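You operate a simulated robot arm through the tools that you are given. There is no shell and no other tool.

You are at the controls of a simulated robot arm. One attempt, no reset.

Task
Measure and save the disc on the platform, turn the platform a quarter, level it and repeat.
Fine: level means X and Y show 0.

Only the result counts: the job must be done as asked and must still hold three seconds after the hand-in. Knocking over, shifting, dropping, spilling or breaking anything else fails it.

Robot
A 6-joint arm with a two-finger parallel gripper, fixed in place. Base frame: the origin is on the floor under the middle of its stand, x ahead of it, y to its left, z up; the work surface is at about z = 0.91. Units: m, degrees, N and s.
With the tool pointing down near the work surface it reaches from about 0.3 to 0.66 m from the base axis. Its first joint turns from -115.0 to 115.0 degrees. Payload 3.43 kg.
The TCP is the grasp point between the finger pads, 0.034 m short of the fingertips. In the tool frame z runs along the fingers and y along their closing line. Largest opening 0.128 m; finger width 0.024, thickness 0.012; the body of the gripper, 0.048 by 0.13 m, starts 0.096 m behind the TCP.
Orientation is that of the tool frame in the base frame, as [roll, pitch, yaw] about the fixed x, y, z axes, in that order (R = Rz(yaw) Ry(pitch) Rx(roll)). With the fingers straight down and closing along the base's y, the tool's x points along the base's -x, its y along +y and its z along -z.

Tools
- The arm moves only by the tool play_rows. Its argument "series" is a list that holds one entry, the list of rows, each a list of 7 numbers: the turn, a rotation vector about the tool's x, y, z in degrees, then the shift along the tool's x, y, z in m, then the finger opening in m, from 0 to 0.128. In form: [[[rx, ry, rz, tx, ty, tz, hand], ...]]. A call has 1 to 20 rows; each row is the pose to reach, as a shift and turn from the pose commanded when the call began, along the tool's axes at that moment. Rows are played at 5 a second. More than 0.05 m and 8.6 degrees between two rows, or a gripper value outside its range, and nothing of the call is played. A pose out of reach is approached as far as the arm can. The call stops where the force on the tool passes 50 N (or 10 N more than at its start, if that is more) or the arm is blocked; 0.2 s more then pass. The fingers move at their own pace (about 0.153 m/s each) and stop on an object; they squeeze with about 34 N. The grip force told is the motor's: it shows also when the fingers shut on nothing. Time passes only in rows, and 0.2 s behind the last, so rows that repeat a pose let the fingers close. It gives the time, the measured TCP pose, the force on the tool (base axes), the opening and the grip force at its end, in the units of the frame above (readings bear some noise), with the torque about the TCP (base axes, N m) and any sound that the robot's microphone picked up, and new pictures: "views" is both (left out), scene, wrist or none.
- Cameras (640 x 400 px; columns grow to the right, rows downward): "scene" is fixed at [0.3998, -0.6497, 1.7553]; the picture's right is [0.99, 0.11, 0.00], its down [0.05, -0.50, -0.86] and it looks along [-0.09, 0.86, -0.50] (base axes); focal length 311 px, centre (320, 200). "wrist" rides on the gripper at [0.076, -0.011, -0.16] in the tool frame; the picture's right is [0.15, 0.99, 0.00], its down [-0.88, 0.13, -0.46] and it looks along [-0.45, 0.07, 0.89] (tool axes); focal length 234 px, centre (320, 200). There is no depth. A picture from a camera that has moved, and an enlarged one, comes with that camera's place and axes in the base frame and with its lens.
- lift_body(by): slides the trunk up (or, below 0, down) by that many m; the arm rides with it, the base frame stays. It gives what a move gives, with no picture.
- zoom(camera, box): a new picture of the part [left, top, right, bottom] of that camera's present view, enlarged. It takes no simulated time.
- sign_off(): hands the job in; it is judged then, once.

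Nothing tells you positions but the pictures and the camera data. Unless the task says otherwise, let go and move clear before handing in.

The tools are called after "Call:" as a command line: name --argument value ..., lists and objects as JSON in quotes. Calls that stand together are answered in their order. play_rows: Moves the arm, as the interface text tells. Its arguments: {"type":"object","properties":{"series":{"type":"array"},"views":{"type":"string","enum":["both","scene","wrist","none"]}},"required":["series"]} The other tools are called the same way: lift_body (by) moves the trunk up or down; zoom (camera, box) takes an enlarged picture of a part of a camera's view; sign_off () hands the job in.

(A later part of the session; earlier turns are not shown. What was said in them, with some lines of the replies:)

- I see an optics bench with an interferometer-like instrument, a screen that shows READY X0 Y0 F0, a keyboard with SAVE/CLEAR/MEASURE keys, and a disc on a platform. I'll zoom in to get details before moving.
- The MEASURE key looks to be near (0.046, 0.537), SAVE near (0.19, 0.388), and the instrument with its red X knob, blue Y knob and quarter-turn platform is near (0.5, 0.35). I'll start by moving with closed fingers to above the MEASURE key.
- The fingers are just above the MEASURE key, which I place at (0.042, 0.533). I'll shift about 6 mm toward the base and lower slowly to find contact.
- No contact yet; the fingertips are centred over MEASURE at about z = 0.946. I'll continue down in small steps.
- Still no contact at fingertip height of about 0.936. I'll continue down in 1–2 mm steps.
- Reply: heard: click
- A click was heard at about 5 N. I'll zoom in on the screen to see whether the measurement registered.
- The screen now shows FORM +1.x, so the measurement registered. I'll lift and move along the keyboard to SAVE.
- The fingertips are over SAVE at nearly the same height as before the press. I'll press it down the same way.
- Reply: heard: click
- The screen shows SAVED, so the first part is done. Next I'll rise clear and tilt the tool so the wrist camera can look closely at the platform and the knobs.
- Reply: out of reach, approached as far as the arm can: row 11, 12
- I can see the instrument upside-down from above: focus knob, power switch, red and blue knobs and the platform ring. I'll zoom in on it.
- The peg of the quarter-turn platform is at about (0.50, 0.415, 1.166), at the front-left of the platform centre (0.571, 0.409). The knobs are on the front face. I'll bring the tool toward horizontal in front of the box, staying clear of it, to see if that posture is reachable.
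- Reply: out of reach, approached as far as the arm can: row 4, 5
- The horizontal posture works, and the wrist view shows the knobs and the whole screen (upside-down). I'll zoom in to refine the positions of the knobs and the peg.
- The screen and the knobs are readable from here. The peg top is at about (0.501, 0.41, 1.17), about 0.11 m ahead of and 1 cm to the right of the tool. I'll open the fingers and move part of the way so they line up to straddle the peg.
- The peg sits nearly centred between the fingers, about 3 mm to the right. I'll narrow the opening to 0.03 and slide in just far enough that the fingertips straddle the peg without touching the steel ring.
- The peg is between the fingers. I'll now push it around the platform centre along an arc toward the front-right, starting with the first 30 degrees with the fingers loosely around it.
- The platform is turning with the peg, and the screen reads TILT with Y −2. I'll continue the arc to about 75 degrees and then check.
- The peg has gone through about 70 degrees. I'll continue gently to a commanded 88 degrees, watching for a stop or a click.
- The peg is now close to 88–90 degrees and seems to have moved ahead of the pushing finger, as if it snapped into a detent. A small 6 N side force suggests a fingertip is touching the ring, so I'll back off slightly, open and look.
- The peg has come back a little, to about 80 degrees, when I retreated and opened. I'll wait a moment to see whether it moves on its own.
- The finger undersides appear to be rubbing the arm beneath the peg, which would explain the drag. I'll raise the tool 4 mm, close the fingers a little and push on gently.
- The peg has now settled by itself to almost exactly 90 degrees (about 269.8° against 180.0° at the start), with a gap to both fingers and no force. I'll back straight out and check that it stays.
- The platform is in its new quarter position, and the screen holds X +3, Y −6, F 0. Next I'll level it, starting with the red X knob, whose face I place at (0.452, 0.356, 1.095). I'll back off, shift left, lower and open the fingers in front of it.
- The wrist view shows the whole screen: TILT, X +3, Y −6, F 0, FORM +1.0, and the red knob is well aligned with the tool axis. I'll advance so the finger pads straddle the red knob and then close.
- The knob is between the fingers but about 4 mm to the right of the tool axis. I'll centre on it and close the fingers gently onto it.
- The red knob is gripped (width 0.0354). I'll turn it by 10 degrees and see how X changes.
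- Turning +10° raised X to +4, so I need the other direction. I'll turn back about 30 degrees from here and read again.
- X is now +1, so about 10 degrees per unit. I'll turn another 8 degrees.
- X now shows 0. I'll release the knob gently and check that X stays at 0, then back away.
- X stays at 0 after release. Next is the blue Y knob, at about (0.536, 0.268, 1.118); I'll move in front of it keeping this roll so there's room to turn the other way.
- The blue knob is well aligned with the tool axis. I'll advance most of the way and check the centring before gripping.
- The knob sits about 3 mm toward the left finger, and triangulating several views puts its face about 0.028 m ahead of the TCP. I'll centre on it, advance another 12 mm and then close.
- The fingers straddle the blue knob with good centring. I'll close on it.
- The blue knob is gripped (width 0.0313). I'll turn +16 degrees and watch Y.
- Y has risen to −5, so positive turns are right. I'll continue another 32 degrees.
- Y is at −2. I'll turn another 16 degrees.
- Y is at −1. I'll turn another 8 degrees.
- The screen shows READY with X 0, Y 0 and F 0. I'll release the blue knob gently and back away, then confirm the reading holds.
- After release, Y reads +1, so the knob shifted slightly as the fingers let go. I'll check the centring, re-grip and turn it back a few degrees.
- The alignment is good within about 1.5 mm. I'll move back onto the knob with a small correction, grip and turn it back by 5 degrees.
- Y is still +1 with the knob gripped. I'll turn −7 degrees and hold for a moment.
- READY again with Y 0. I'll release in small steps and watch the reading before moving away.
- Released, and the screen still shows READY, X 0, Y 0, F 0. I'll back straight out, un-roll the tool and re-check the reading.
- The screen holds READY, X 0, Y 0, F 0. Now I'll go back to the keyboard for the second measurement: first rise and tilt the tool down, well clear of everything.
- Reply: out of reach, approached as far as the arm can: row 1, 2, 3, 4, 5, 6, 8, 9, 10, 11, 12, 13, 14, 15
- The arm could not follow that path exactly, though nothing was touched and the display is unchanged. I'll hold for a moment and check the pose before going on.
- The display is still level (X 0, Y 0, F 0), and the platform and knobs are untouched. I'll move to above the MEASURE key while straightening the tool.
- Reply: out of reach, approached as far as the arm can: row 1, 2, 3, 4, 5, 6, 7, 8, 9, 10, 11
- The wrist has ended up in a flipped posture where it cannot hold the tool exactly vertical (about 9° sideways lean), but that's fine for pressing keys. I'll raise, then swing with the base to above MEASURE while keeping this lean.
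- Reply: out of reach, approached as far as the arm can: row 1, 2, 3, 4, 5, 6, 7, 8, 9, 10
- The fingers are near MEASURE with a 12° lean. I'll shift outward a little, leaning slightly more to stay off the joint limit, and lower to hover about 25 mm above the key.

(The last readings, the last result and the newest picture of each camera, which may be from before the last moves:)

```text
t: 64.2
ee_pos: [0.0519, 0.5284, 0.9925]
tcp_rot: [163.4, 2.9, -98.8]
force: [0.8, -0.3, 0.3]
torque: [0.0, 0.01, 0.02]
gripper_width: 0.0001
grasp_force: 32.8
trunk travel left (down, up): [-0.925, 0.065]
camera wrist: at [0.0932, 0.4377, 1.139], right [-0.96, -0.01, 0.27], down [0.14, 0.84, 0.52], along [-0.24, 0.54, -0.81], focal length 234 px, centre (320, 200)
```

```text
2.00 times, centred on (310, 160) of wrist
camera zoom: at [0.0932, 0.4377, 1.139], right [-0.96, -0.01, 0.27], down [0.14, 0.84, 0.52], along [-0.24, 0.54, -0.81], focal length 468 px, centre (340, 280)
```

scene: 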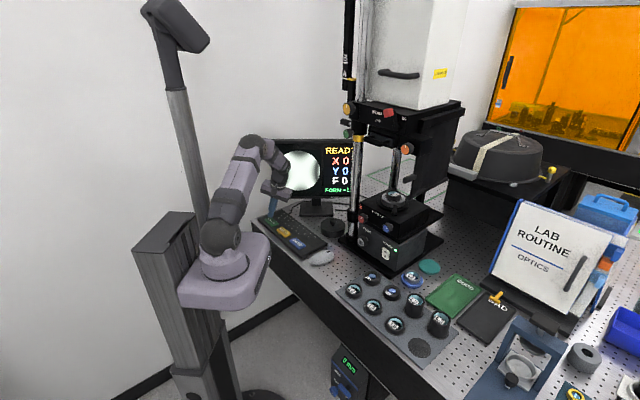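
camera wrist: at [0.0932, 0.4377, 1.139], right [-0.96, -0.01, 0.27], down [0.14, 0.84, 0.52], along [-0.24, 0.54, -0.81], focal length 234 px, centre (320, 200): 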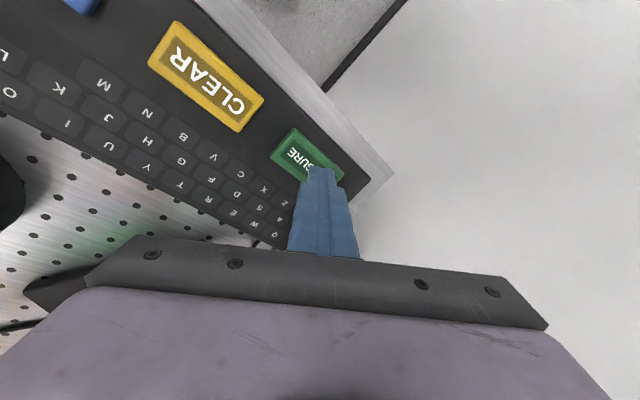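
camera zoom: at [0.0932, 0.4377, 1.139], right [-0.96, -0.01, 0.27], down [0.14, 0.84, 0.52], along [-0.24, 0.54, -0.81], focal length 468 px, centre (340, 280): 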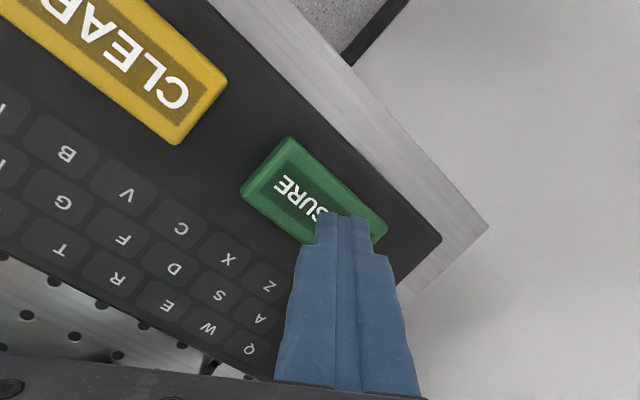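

The tool pose is now within reach, and the fingertips hover over MEASURE. I'll lower straight down in small steps until the click.

Call:
play_rows --series '[[[0, 0, 0, 0.0005, -0.0029, 0.0096, 0], [0, 0, 0, 0.0009, -0.0051, 0.0172, 0], [0, 0, 0, 0.0011, -0.0063, 0.0211, 0], [0, 0, 0, 0.0012, -0.0068, 0.023, 0], [0, 0, 0, 0.0012, -0.0068, 0.023, 0]]]' --views "both"

```text
t: 65.4
ee_pos: [0.0507, 0.5287, 0.9704]
tcp_rot: [163.4, 2.9, -98.9]
force: [0.1, 0.1, 0.8]
torque: [0.01, -0.01, 0.01]
gripper_width: 0.0
grasp_force: 33.5
trunk travel left (down, up): [-0.925, 0.065]
camera wrist: at [0.0922, 0.437, 1.1158], right [-0.96, -0.01, 0.27], down [0.14, 0.84, 0.52], along [-0.24, 0.54, -0.81], focal length 234 px, centre (320, 200)
```

scene: 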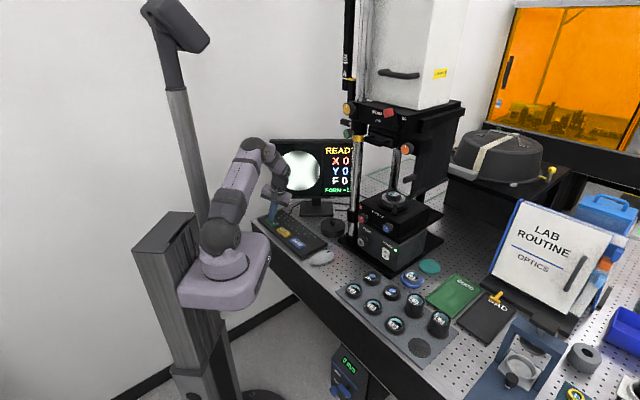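
wrist: 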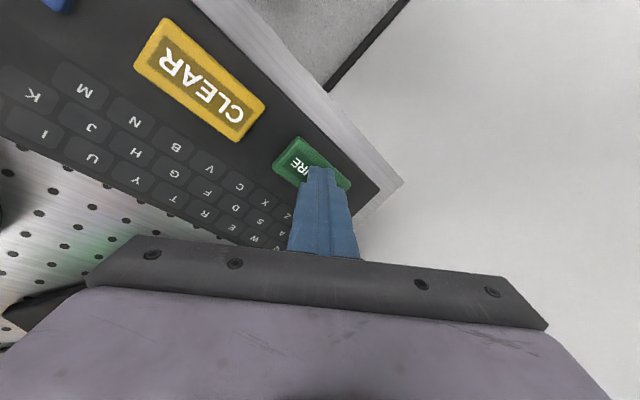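

The tip is just above the key, and the screen still says READY with X 0 and Y 0. I'll press on down a few millimetres.

Call:
play_rows --series '[[[0, 0, 0, 0.0001, -0.0006, 0.0019, 0], [0, 0, 0, 0.0002, -0.0011, 0.0038, 0], [0, 0, 0, 0.0003, -0.0016, 0.0053, 0], [0, 0, 0, 0.0003, -0.002, 0.0067, 0]]]' --views "scene"

Call:
zoom --camera "scene" --box '[265, 130, 365, 210]'

```text
t: 66.4
ee_pos: [0.0502, 0.5268, 0.9647]
tcp_rot: [163.3, 3.1, -99.0]
force: [0.1, 0.4, 9.0]
torque: [-0.04, 0.02, -0.01]
gripper_width: 0.0
grasp_force: 32.7
trunk travel left (down, up): [-0.925, 0.065]
heard: click
```

scene: 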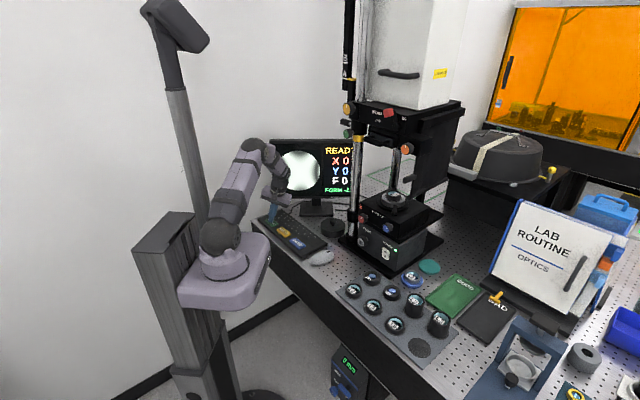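

```text
5.00 times, centred on (315, 170) of scene
camera zoom: at [0.3998, -0.6497, 1.7553], right [0.99, 0.11, 0.0], down [0.05, -0.5, -0.86], along [-0.09, 0.86, -0.5], focal length 1555 px, centre (345, 350)
```

zoom: 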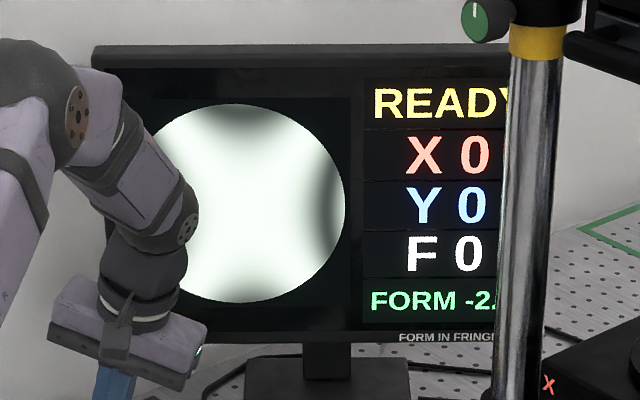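

The second measurement registered (FORM −2.x). I'll lift and swing over to the SAVE key with the same lean.

Call:
play_rows --series '[[[0, 0, 0, -0.001, 0.0057, -0.0191, 0], [0, 0, 0, -0.0025, 0.0143, -0.0479, 0], [0.222, -1.256, 4.21, 0.0222, -0.0173, -0.0586, 0], [0.444, -2.512, 8.42, 0.0469, -0.0489, -0.0693, 0], [0.666, -3.768, 12.63, 0.0716, -0.0805, -0.08, 0], [0.888, -5.024, 16.85, 0.0963, -0.1121, -0.0907, 0], [1.11, -6.28, 21.06, 0.1209, -0.1437, -0.1015, 0], [1.11, -6.28, 21.06, 0.1224, -0.1523, -0.0727, 0], [1.11, -6.28, 21.06, 0.1224, -0.1523, -0.0727, 0]]]'

Call:
zoom --camera "wrist" --box '[180, 60, 440, 260]'

Call:
zoom --camera "scene" --box '[265, 130, 365, 210]'

```text
t: 68.4
ee_pos: [0.1959, 0.3811, 0.9871]
tcp_rot: [163.5, 3.0, -120.8]
force: [1.3, -0.5, -0.1]
torque: [0.01, 0.01, -0.02]
gripper_width: 0.0
grasp_force: 32.8
trunk travel left (down, up): [-0.925, 0.065]
camera wrist: at [0.199, 0.2809, 1.1325], right [-0.9, 0.35, 0.27], down [0.44, 0.73, 0.52], along [-0.02, 0.59, -0.81], focal length 234 px, centre (320, 200)
```

scene: 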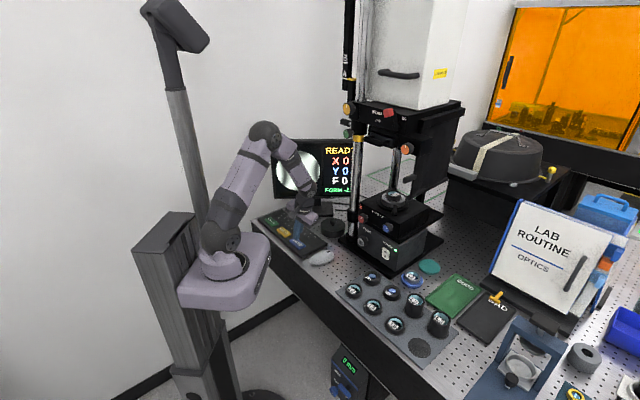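
wrist: 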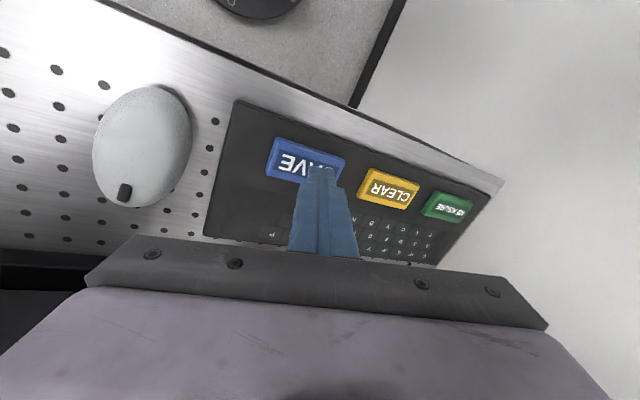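

```text
2.00 times, centred on (310, 160) of wrist
camera zoom: at [0.199, 0.2809, 1.1325], right [-0.9, 0.35, 0.27], down [0.44, 0.73, 0.52], along [-0.02, 0.59, -0.81], focal length 468 px, centre (340, 280)
```

zoom: 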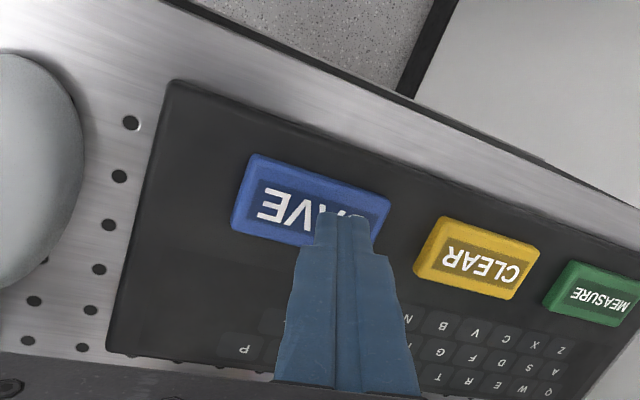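

```text
5.00 times, centred on (315, 170) of scene
camera zoom: at [0.3998, -0.6497, 1.7553], right [0.99, 0.11, 0.0], down [0.05, -0.5, -0.86], along [-0.09, 0.86, -0.5], focal length 1555 px, centre (345, 350)
```

zoom: 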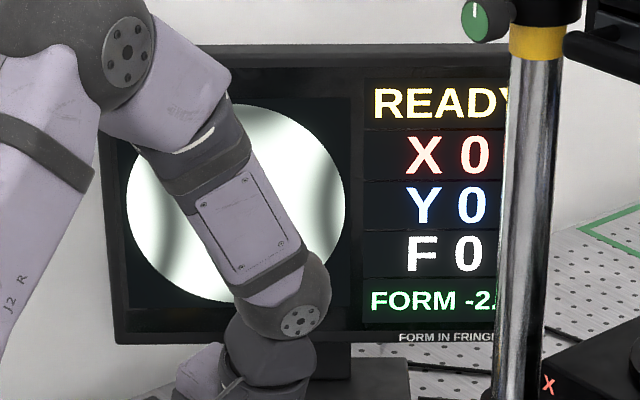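

The tip is over SAVE, slightly off toward the far edge. I'll shift about 6 mm back toward the key centre and press down.

Call:
play_rows --series '[[[0, 0, 0, 0.0037, -0.004, -0.0014, 0], [0, 0, 0, 0.0042, -0.0068, 0.0082, 0], [0, 0, 0, 0.0045, -0.0083, 0.013, 0], [0, 0, 0, 0.0046, -0.009, 0.0154, 0], [0, 0, 0, 0.0047, -0.0095, 0.0173, 0], [0, 0, 0, 0.0048, -0.01, 0.0189, 0]]]'

Call:
zoom --camera "scene" --box '[265, 130, 365, 210]'

```text
t: 69.8
ee_pos: [0.1984, 0.3737, 0.9629]
tcp_rot: [163.5, 3.0, -120.9]
force: [-2.1, 0.3, 11.9]
torque: [-0.07, 0.12, 0.01]
gripper_width: 0.0002
grasp_force: 32.9
trunk travel left (down, up): [-0.925, 0.065]
heard: click
camera wrist: at [0.2026, 0.2745, 1.1096], right [-0.9, 0.35, 0.27], down [0.44, 0.73, 0.52], along [-0.02, 0.59, -0.81], focal length 234 px, centre (320, 200)
```

scene: 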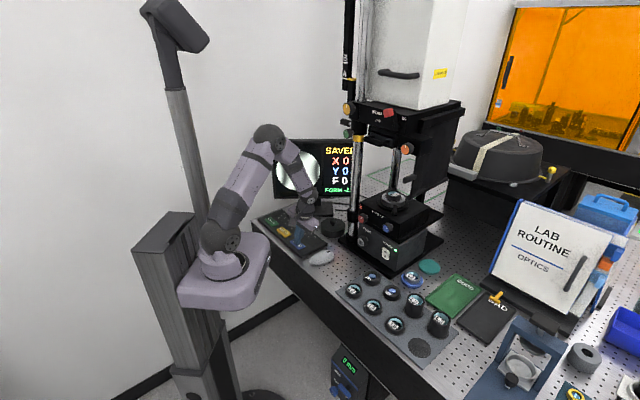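
wrist: 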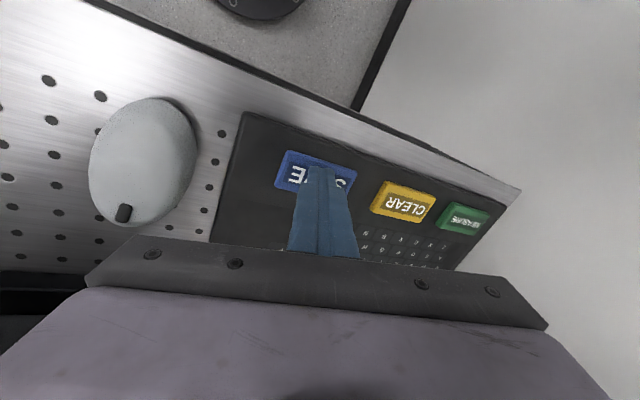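

```text
5.00 times, centred on (315, 170) of scene
camera zoom: at [0.3998, -0.6497, 1.7553], right [0.99, 0.11, 0.0], down [0.05, -0.5, -0.86], along [-0.09, 0.86, -0.5], focal length 1555 px, centre (345, 350)
```

zoom: 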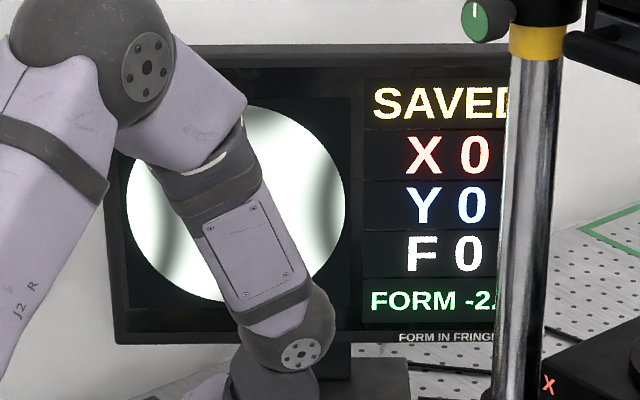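

The screen shows SAVED with X 0, Y 0, F 0 and FORM −2.x, so the second measurement is stored. I'll lift straight up and clear of the keyboard.

Call:
play_rows --series '[[[0, 0, 0, -0.001, 0.0057, -0.0192, 0], [0, 0, 0, -0.0026, 0.0142, -0.0479, 0], [0, 0, 0, -0.0047, 0.0255, -0.0862, 0], [0, 0, 0, -0.0063, 0.034, -0.1149, 0], [0, 0, 0, -0.0063, 0.034, -0.1149, 0]]]'

Call:
zoom --camera "scene" --box '[265, 130, 365, 210]'

Call:
zoom --camera "scene" --box '[320, 170, 480, 320]'

```text
t: 71.0
ee_pos: [0.2, 0.3735, 1.0815]
tcp_rot: [163.3, 2.9, -121.0]
force: [-0.5, 0.4, 0.9]
torque: [0.0, -0.01, 0.01]
gripper_width: 0.0001
grasp_force: 33.1
trunk travel left (down, up): [-0.925, 0.065]
camera wrist: at [0.2033, 0.2744, 1.228], right [-0.9, 0.35, 0.27], down [0.44, 0.73, 0.52], along [-0.02, 0.59, -0.81], focal length 234 px, centre (320, 200)
```

scene: 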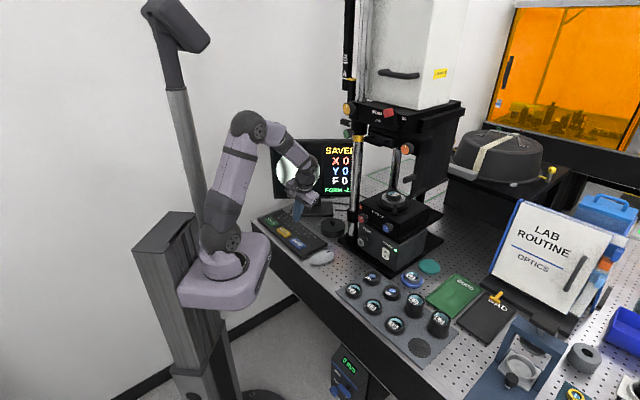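
wrist: 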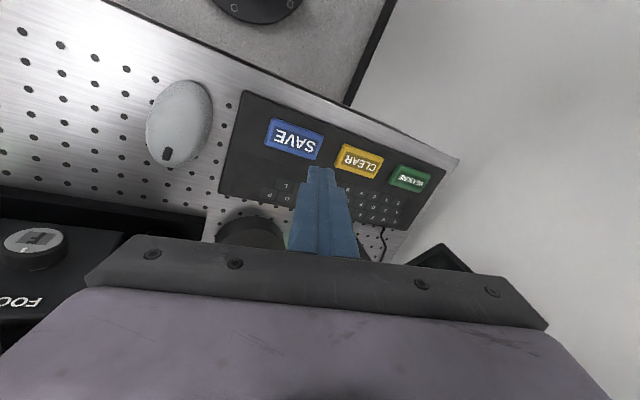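

```text
5.00 times, centred on (315, 170) of scene
camera zoom: at [0.3998, -0.6497, 1.7553], right [0.99, 0.11, 0.0], down [0.05, -0.5, -0.86], along [-0.09, 0.86, -0.5], focal length 1555 px, centre (345, 350)
```

zoom: 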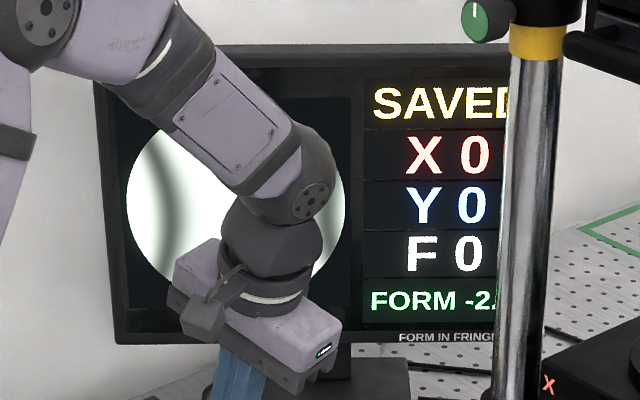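

```text
2.67 times, centred on (400, 245) of scene
camera zoom: at [0.3998, -0.6497, 1.7553], right [0.99, 0.11, 0.0], down [0.05, -0.5, -0.86], along [-0.09, 0.86, -0.5], focal length 829 px, centre (107, 80)
```

zoom: 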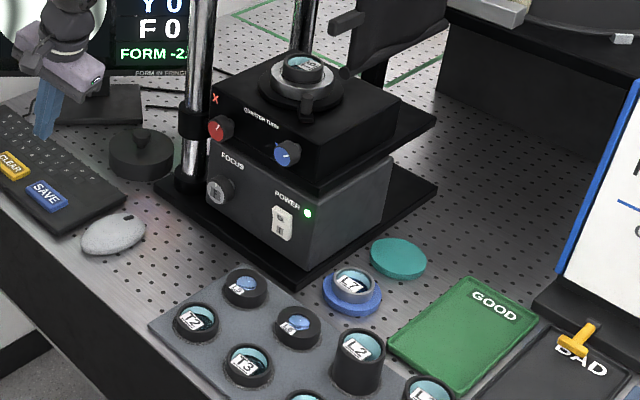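

Both measurements are saved (the screen shows SAVED, X 0, Y 0, F 0). The platform rests in its quarter-turned position, nothing else has moved, and the arm is clear above the keyboard, so I'm handing in the job.

Call:
sign_off

```text
The job is handed in.
```

I measured and saved the disc twice, once before and once after turning the platform a quarter. I took "repeat" to mean one more measure and save. The job is handed in; I haven't seen the judgement.

- **First measurement:** The screen showed FORM +1.0 with X, Y and F at 0, then SAVED.
- **Quarter turn:** I pushed the peg from the front-left to the front-right. It settled on its own at about 90 degrees. During the first attempt a fingertip seems to have brushed the platform's steel ring with about 6 N, and I backed off.
- **Levelling:** After the turn the screen read X +3 and Y −6. I turned both knobs until X and Y showed 0. Y slipped to +1 when I first let go, so I gripped it again and corrected it.
- **Second measurement:** The screen showed FORM −2.x (the last digit is hidden behind a column), then SAVED, with X, Y and F at 0.

On the way back to the keyboard the wrist could not hold the tool vertical. I pressed MEASURE and SAVE with the tool leaning about 16 degrees, and both clicked and registered. At hand-in the arm was clear above the keyboard, and I saw nothing else on the bench moved.
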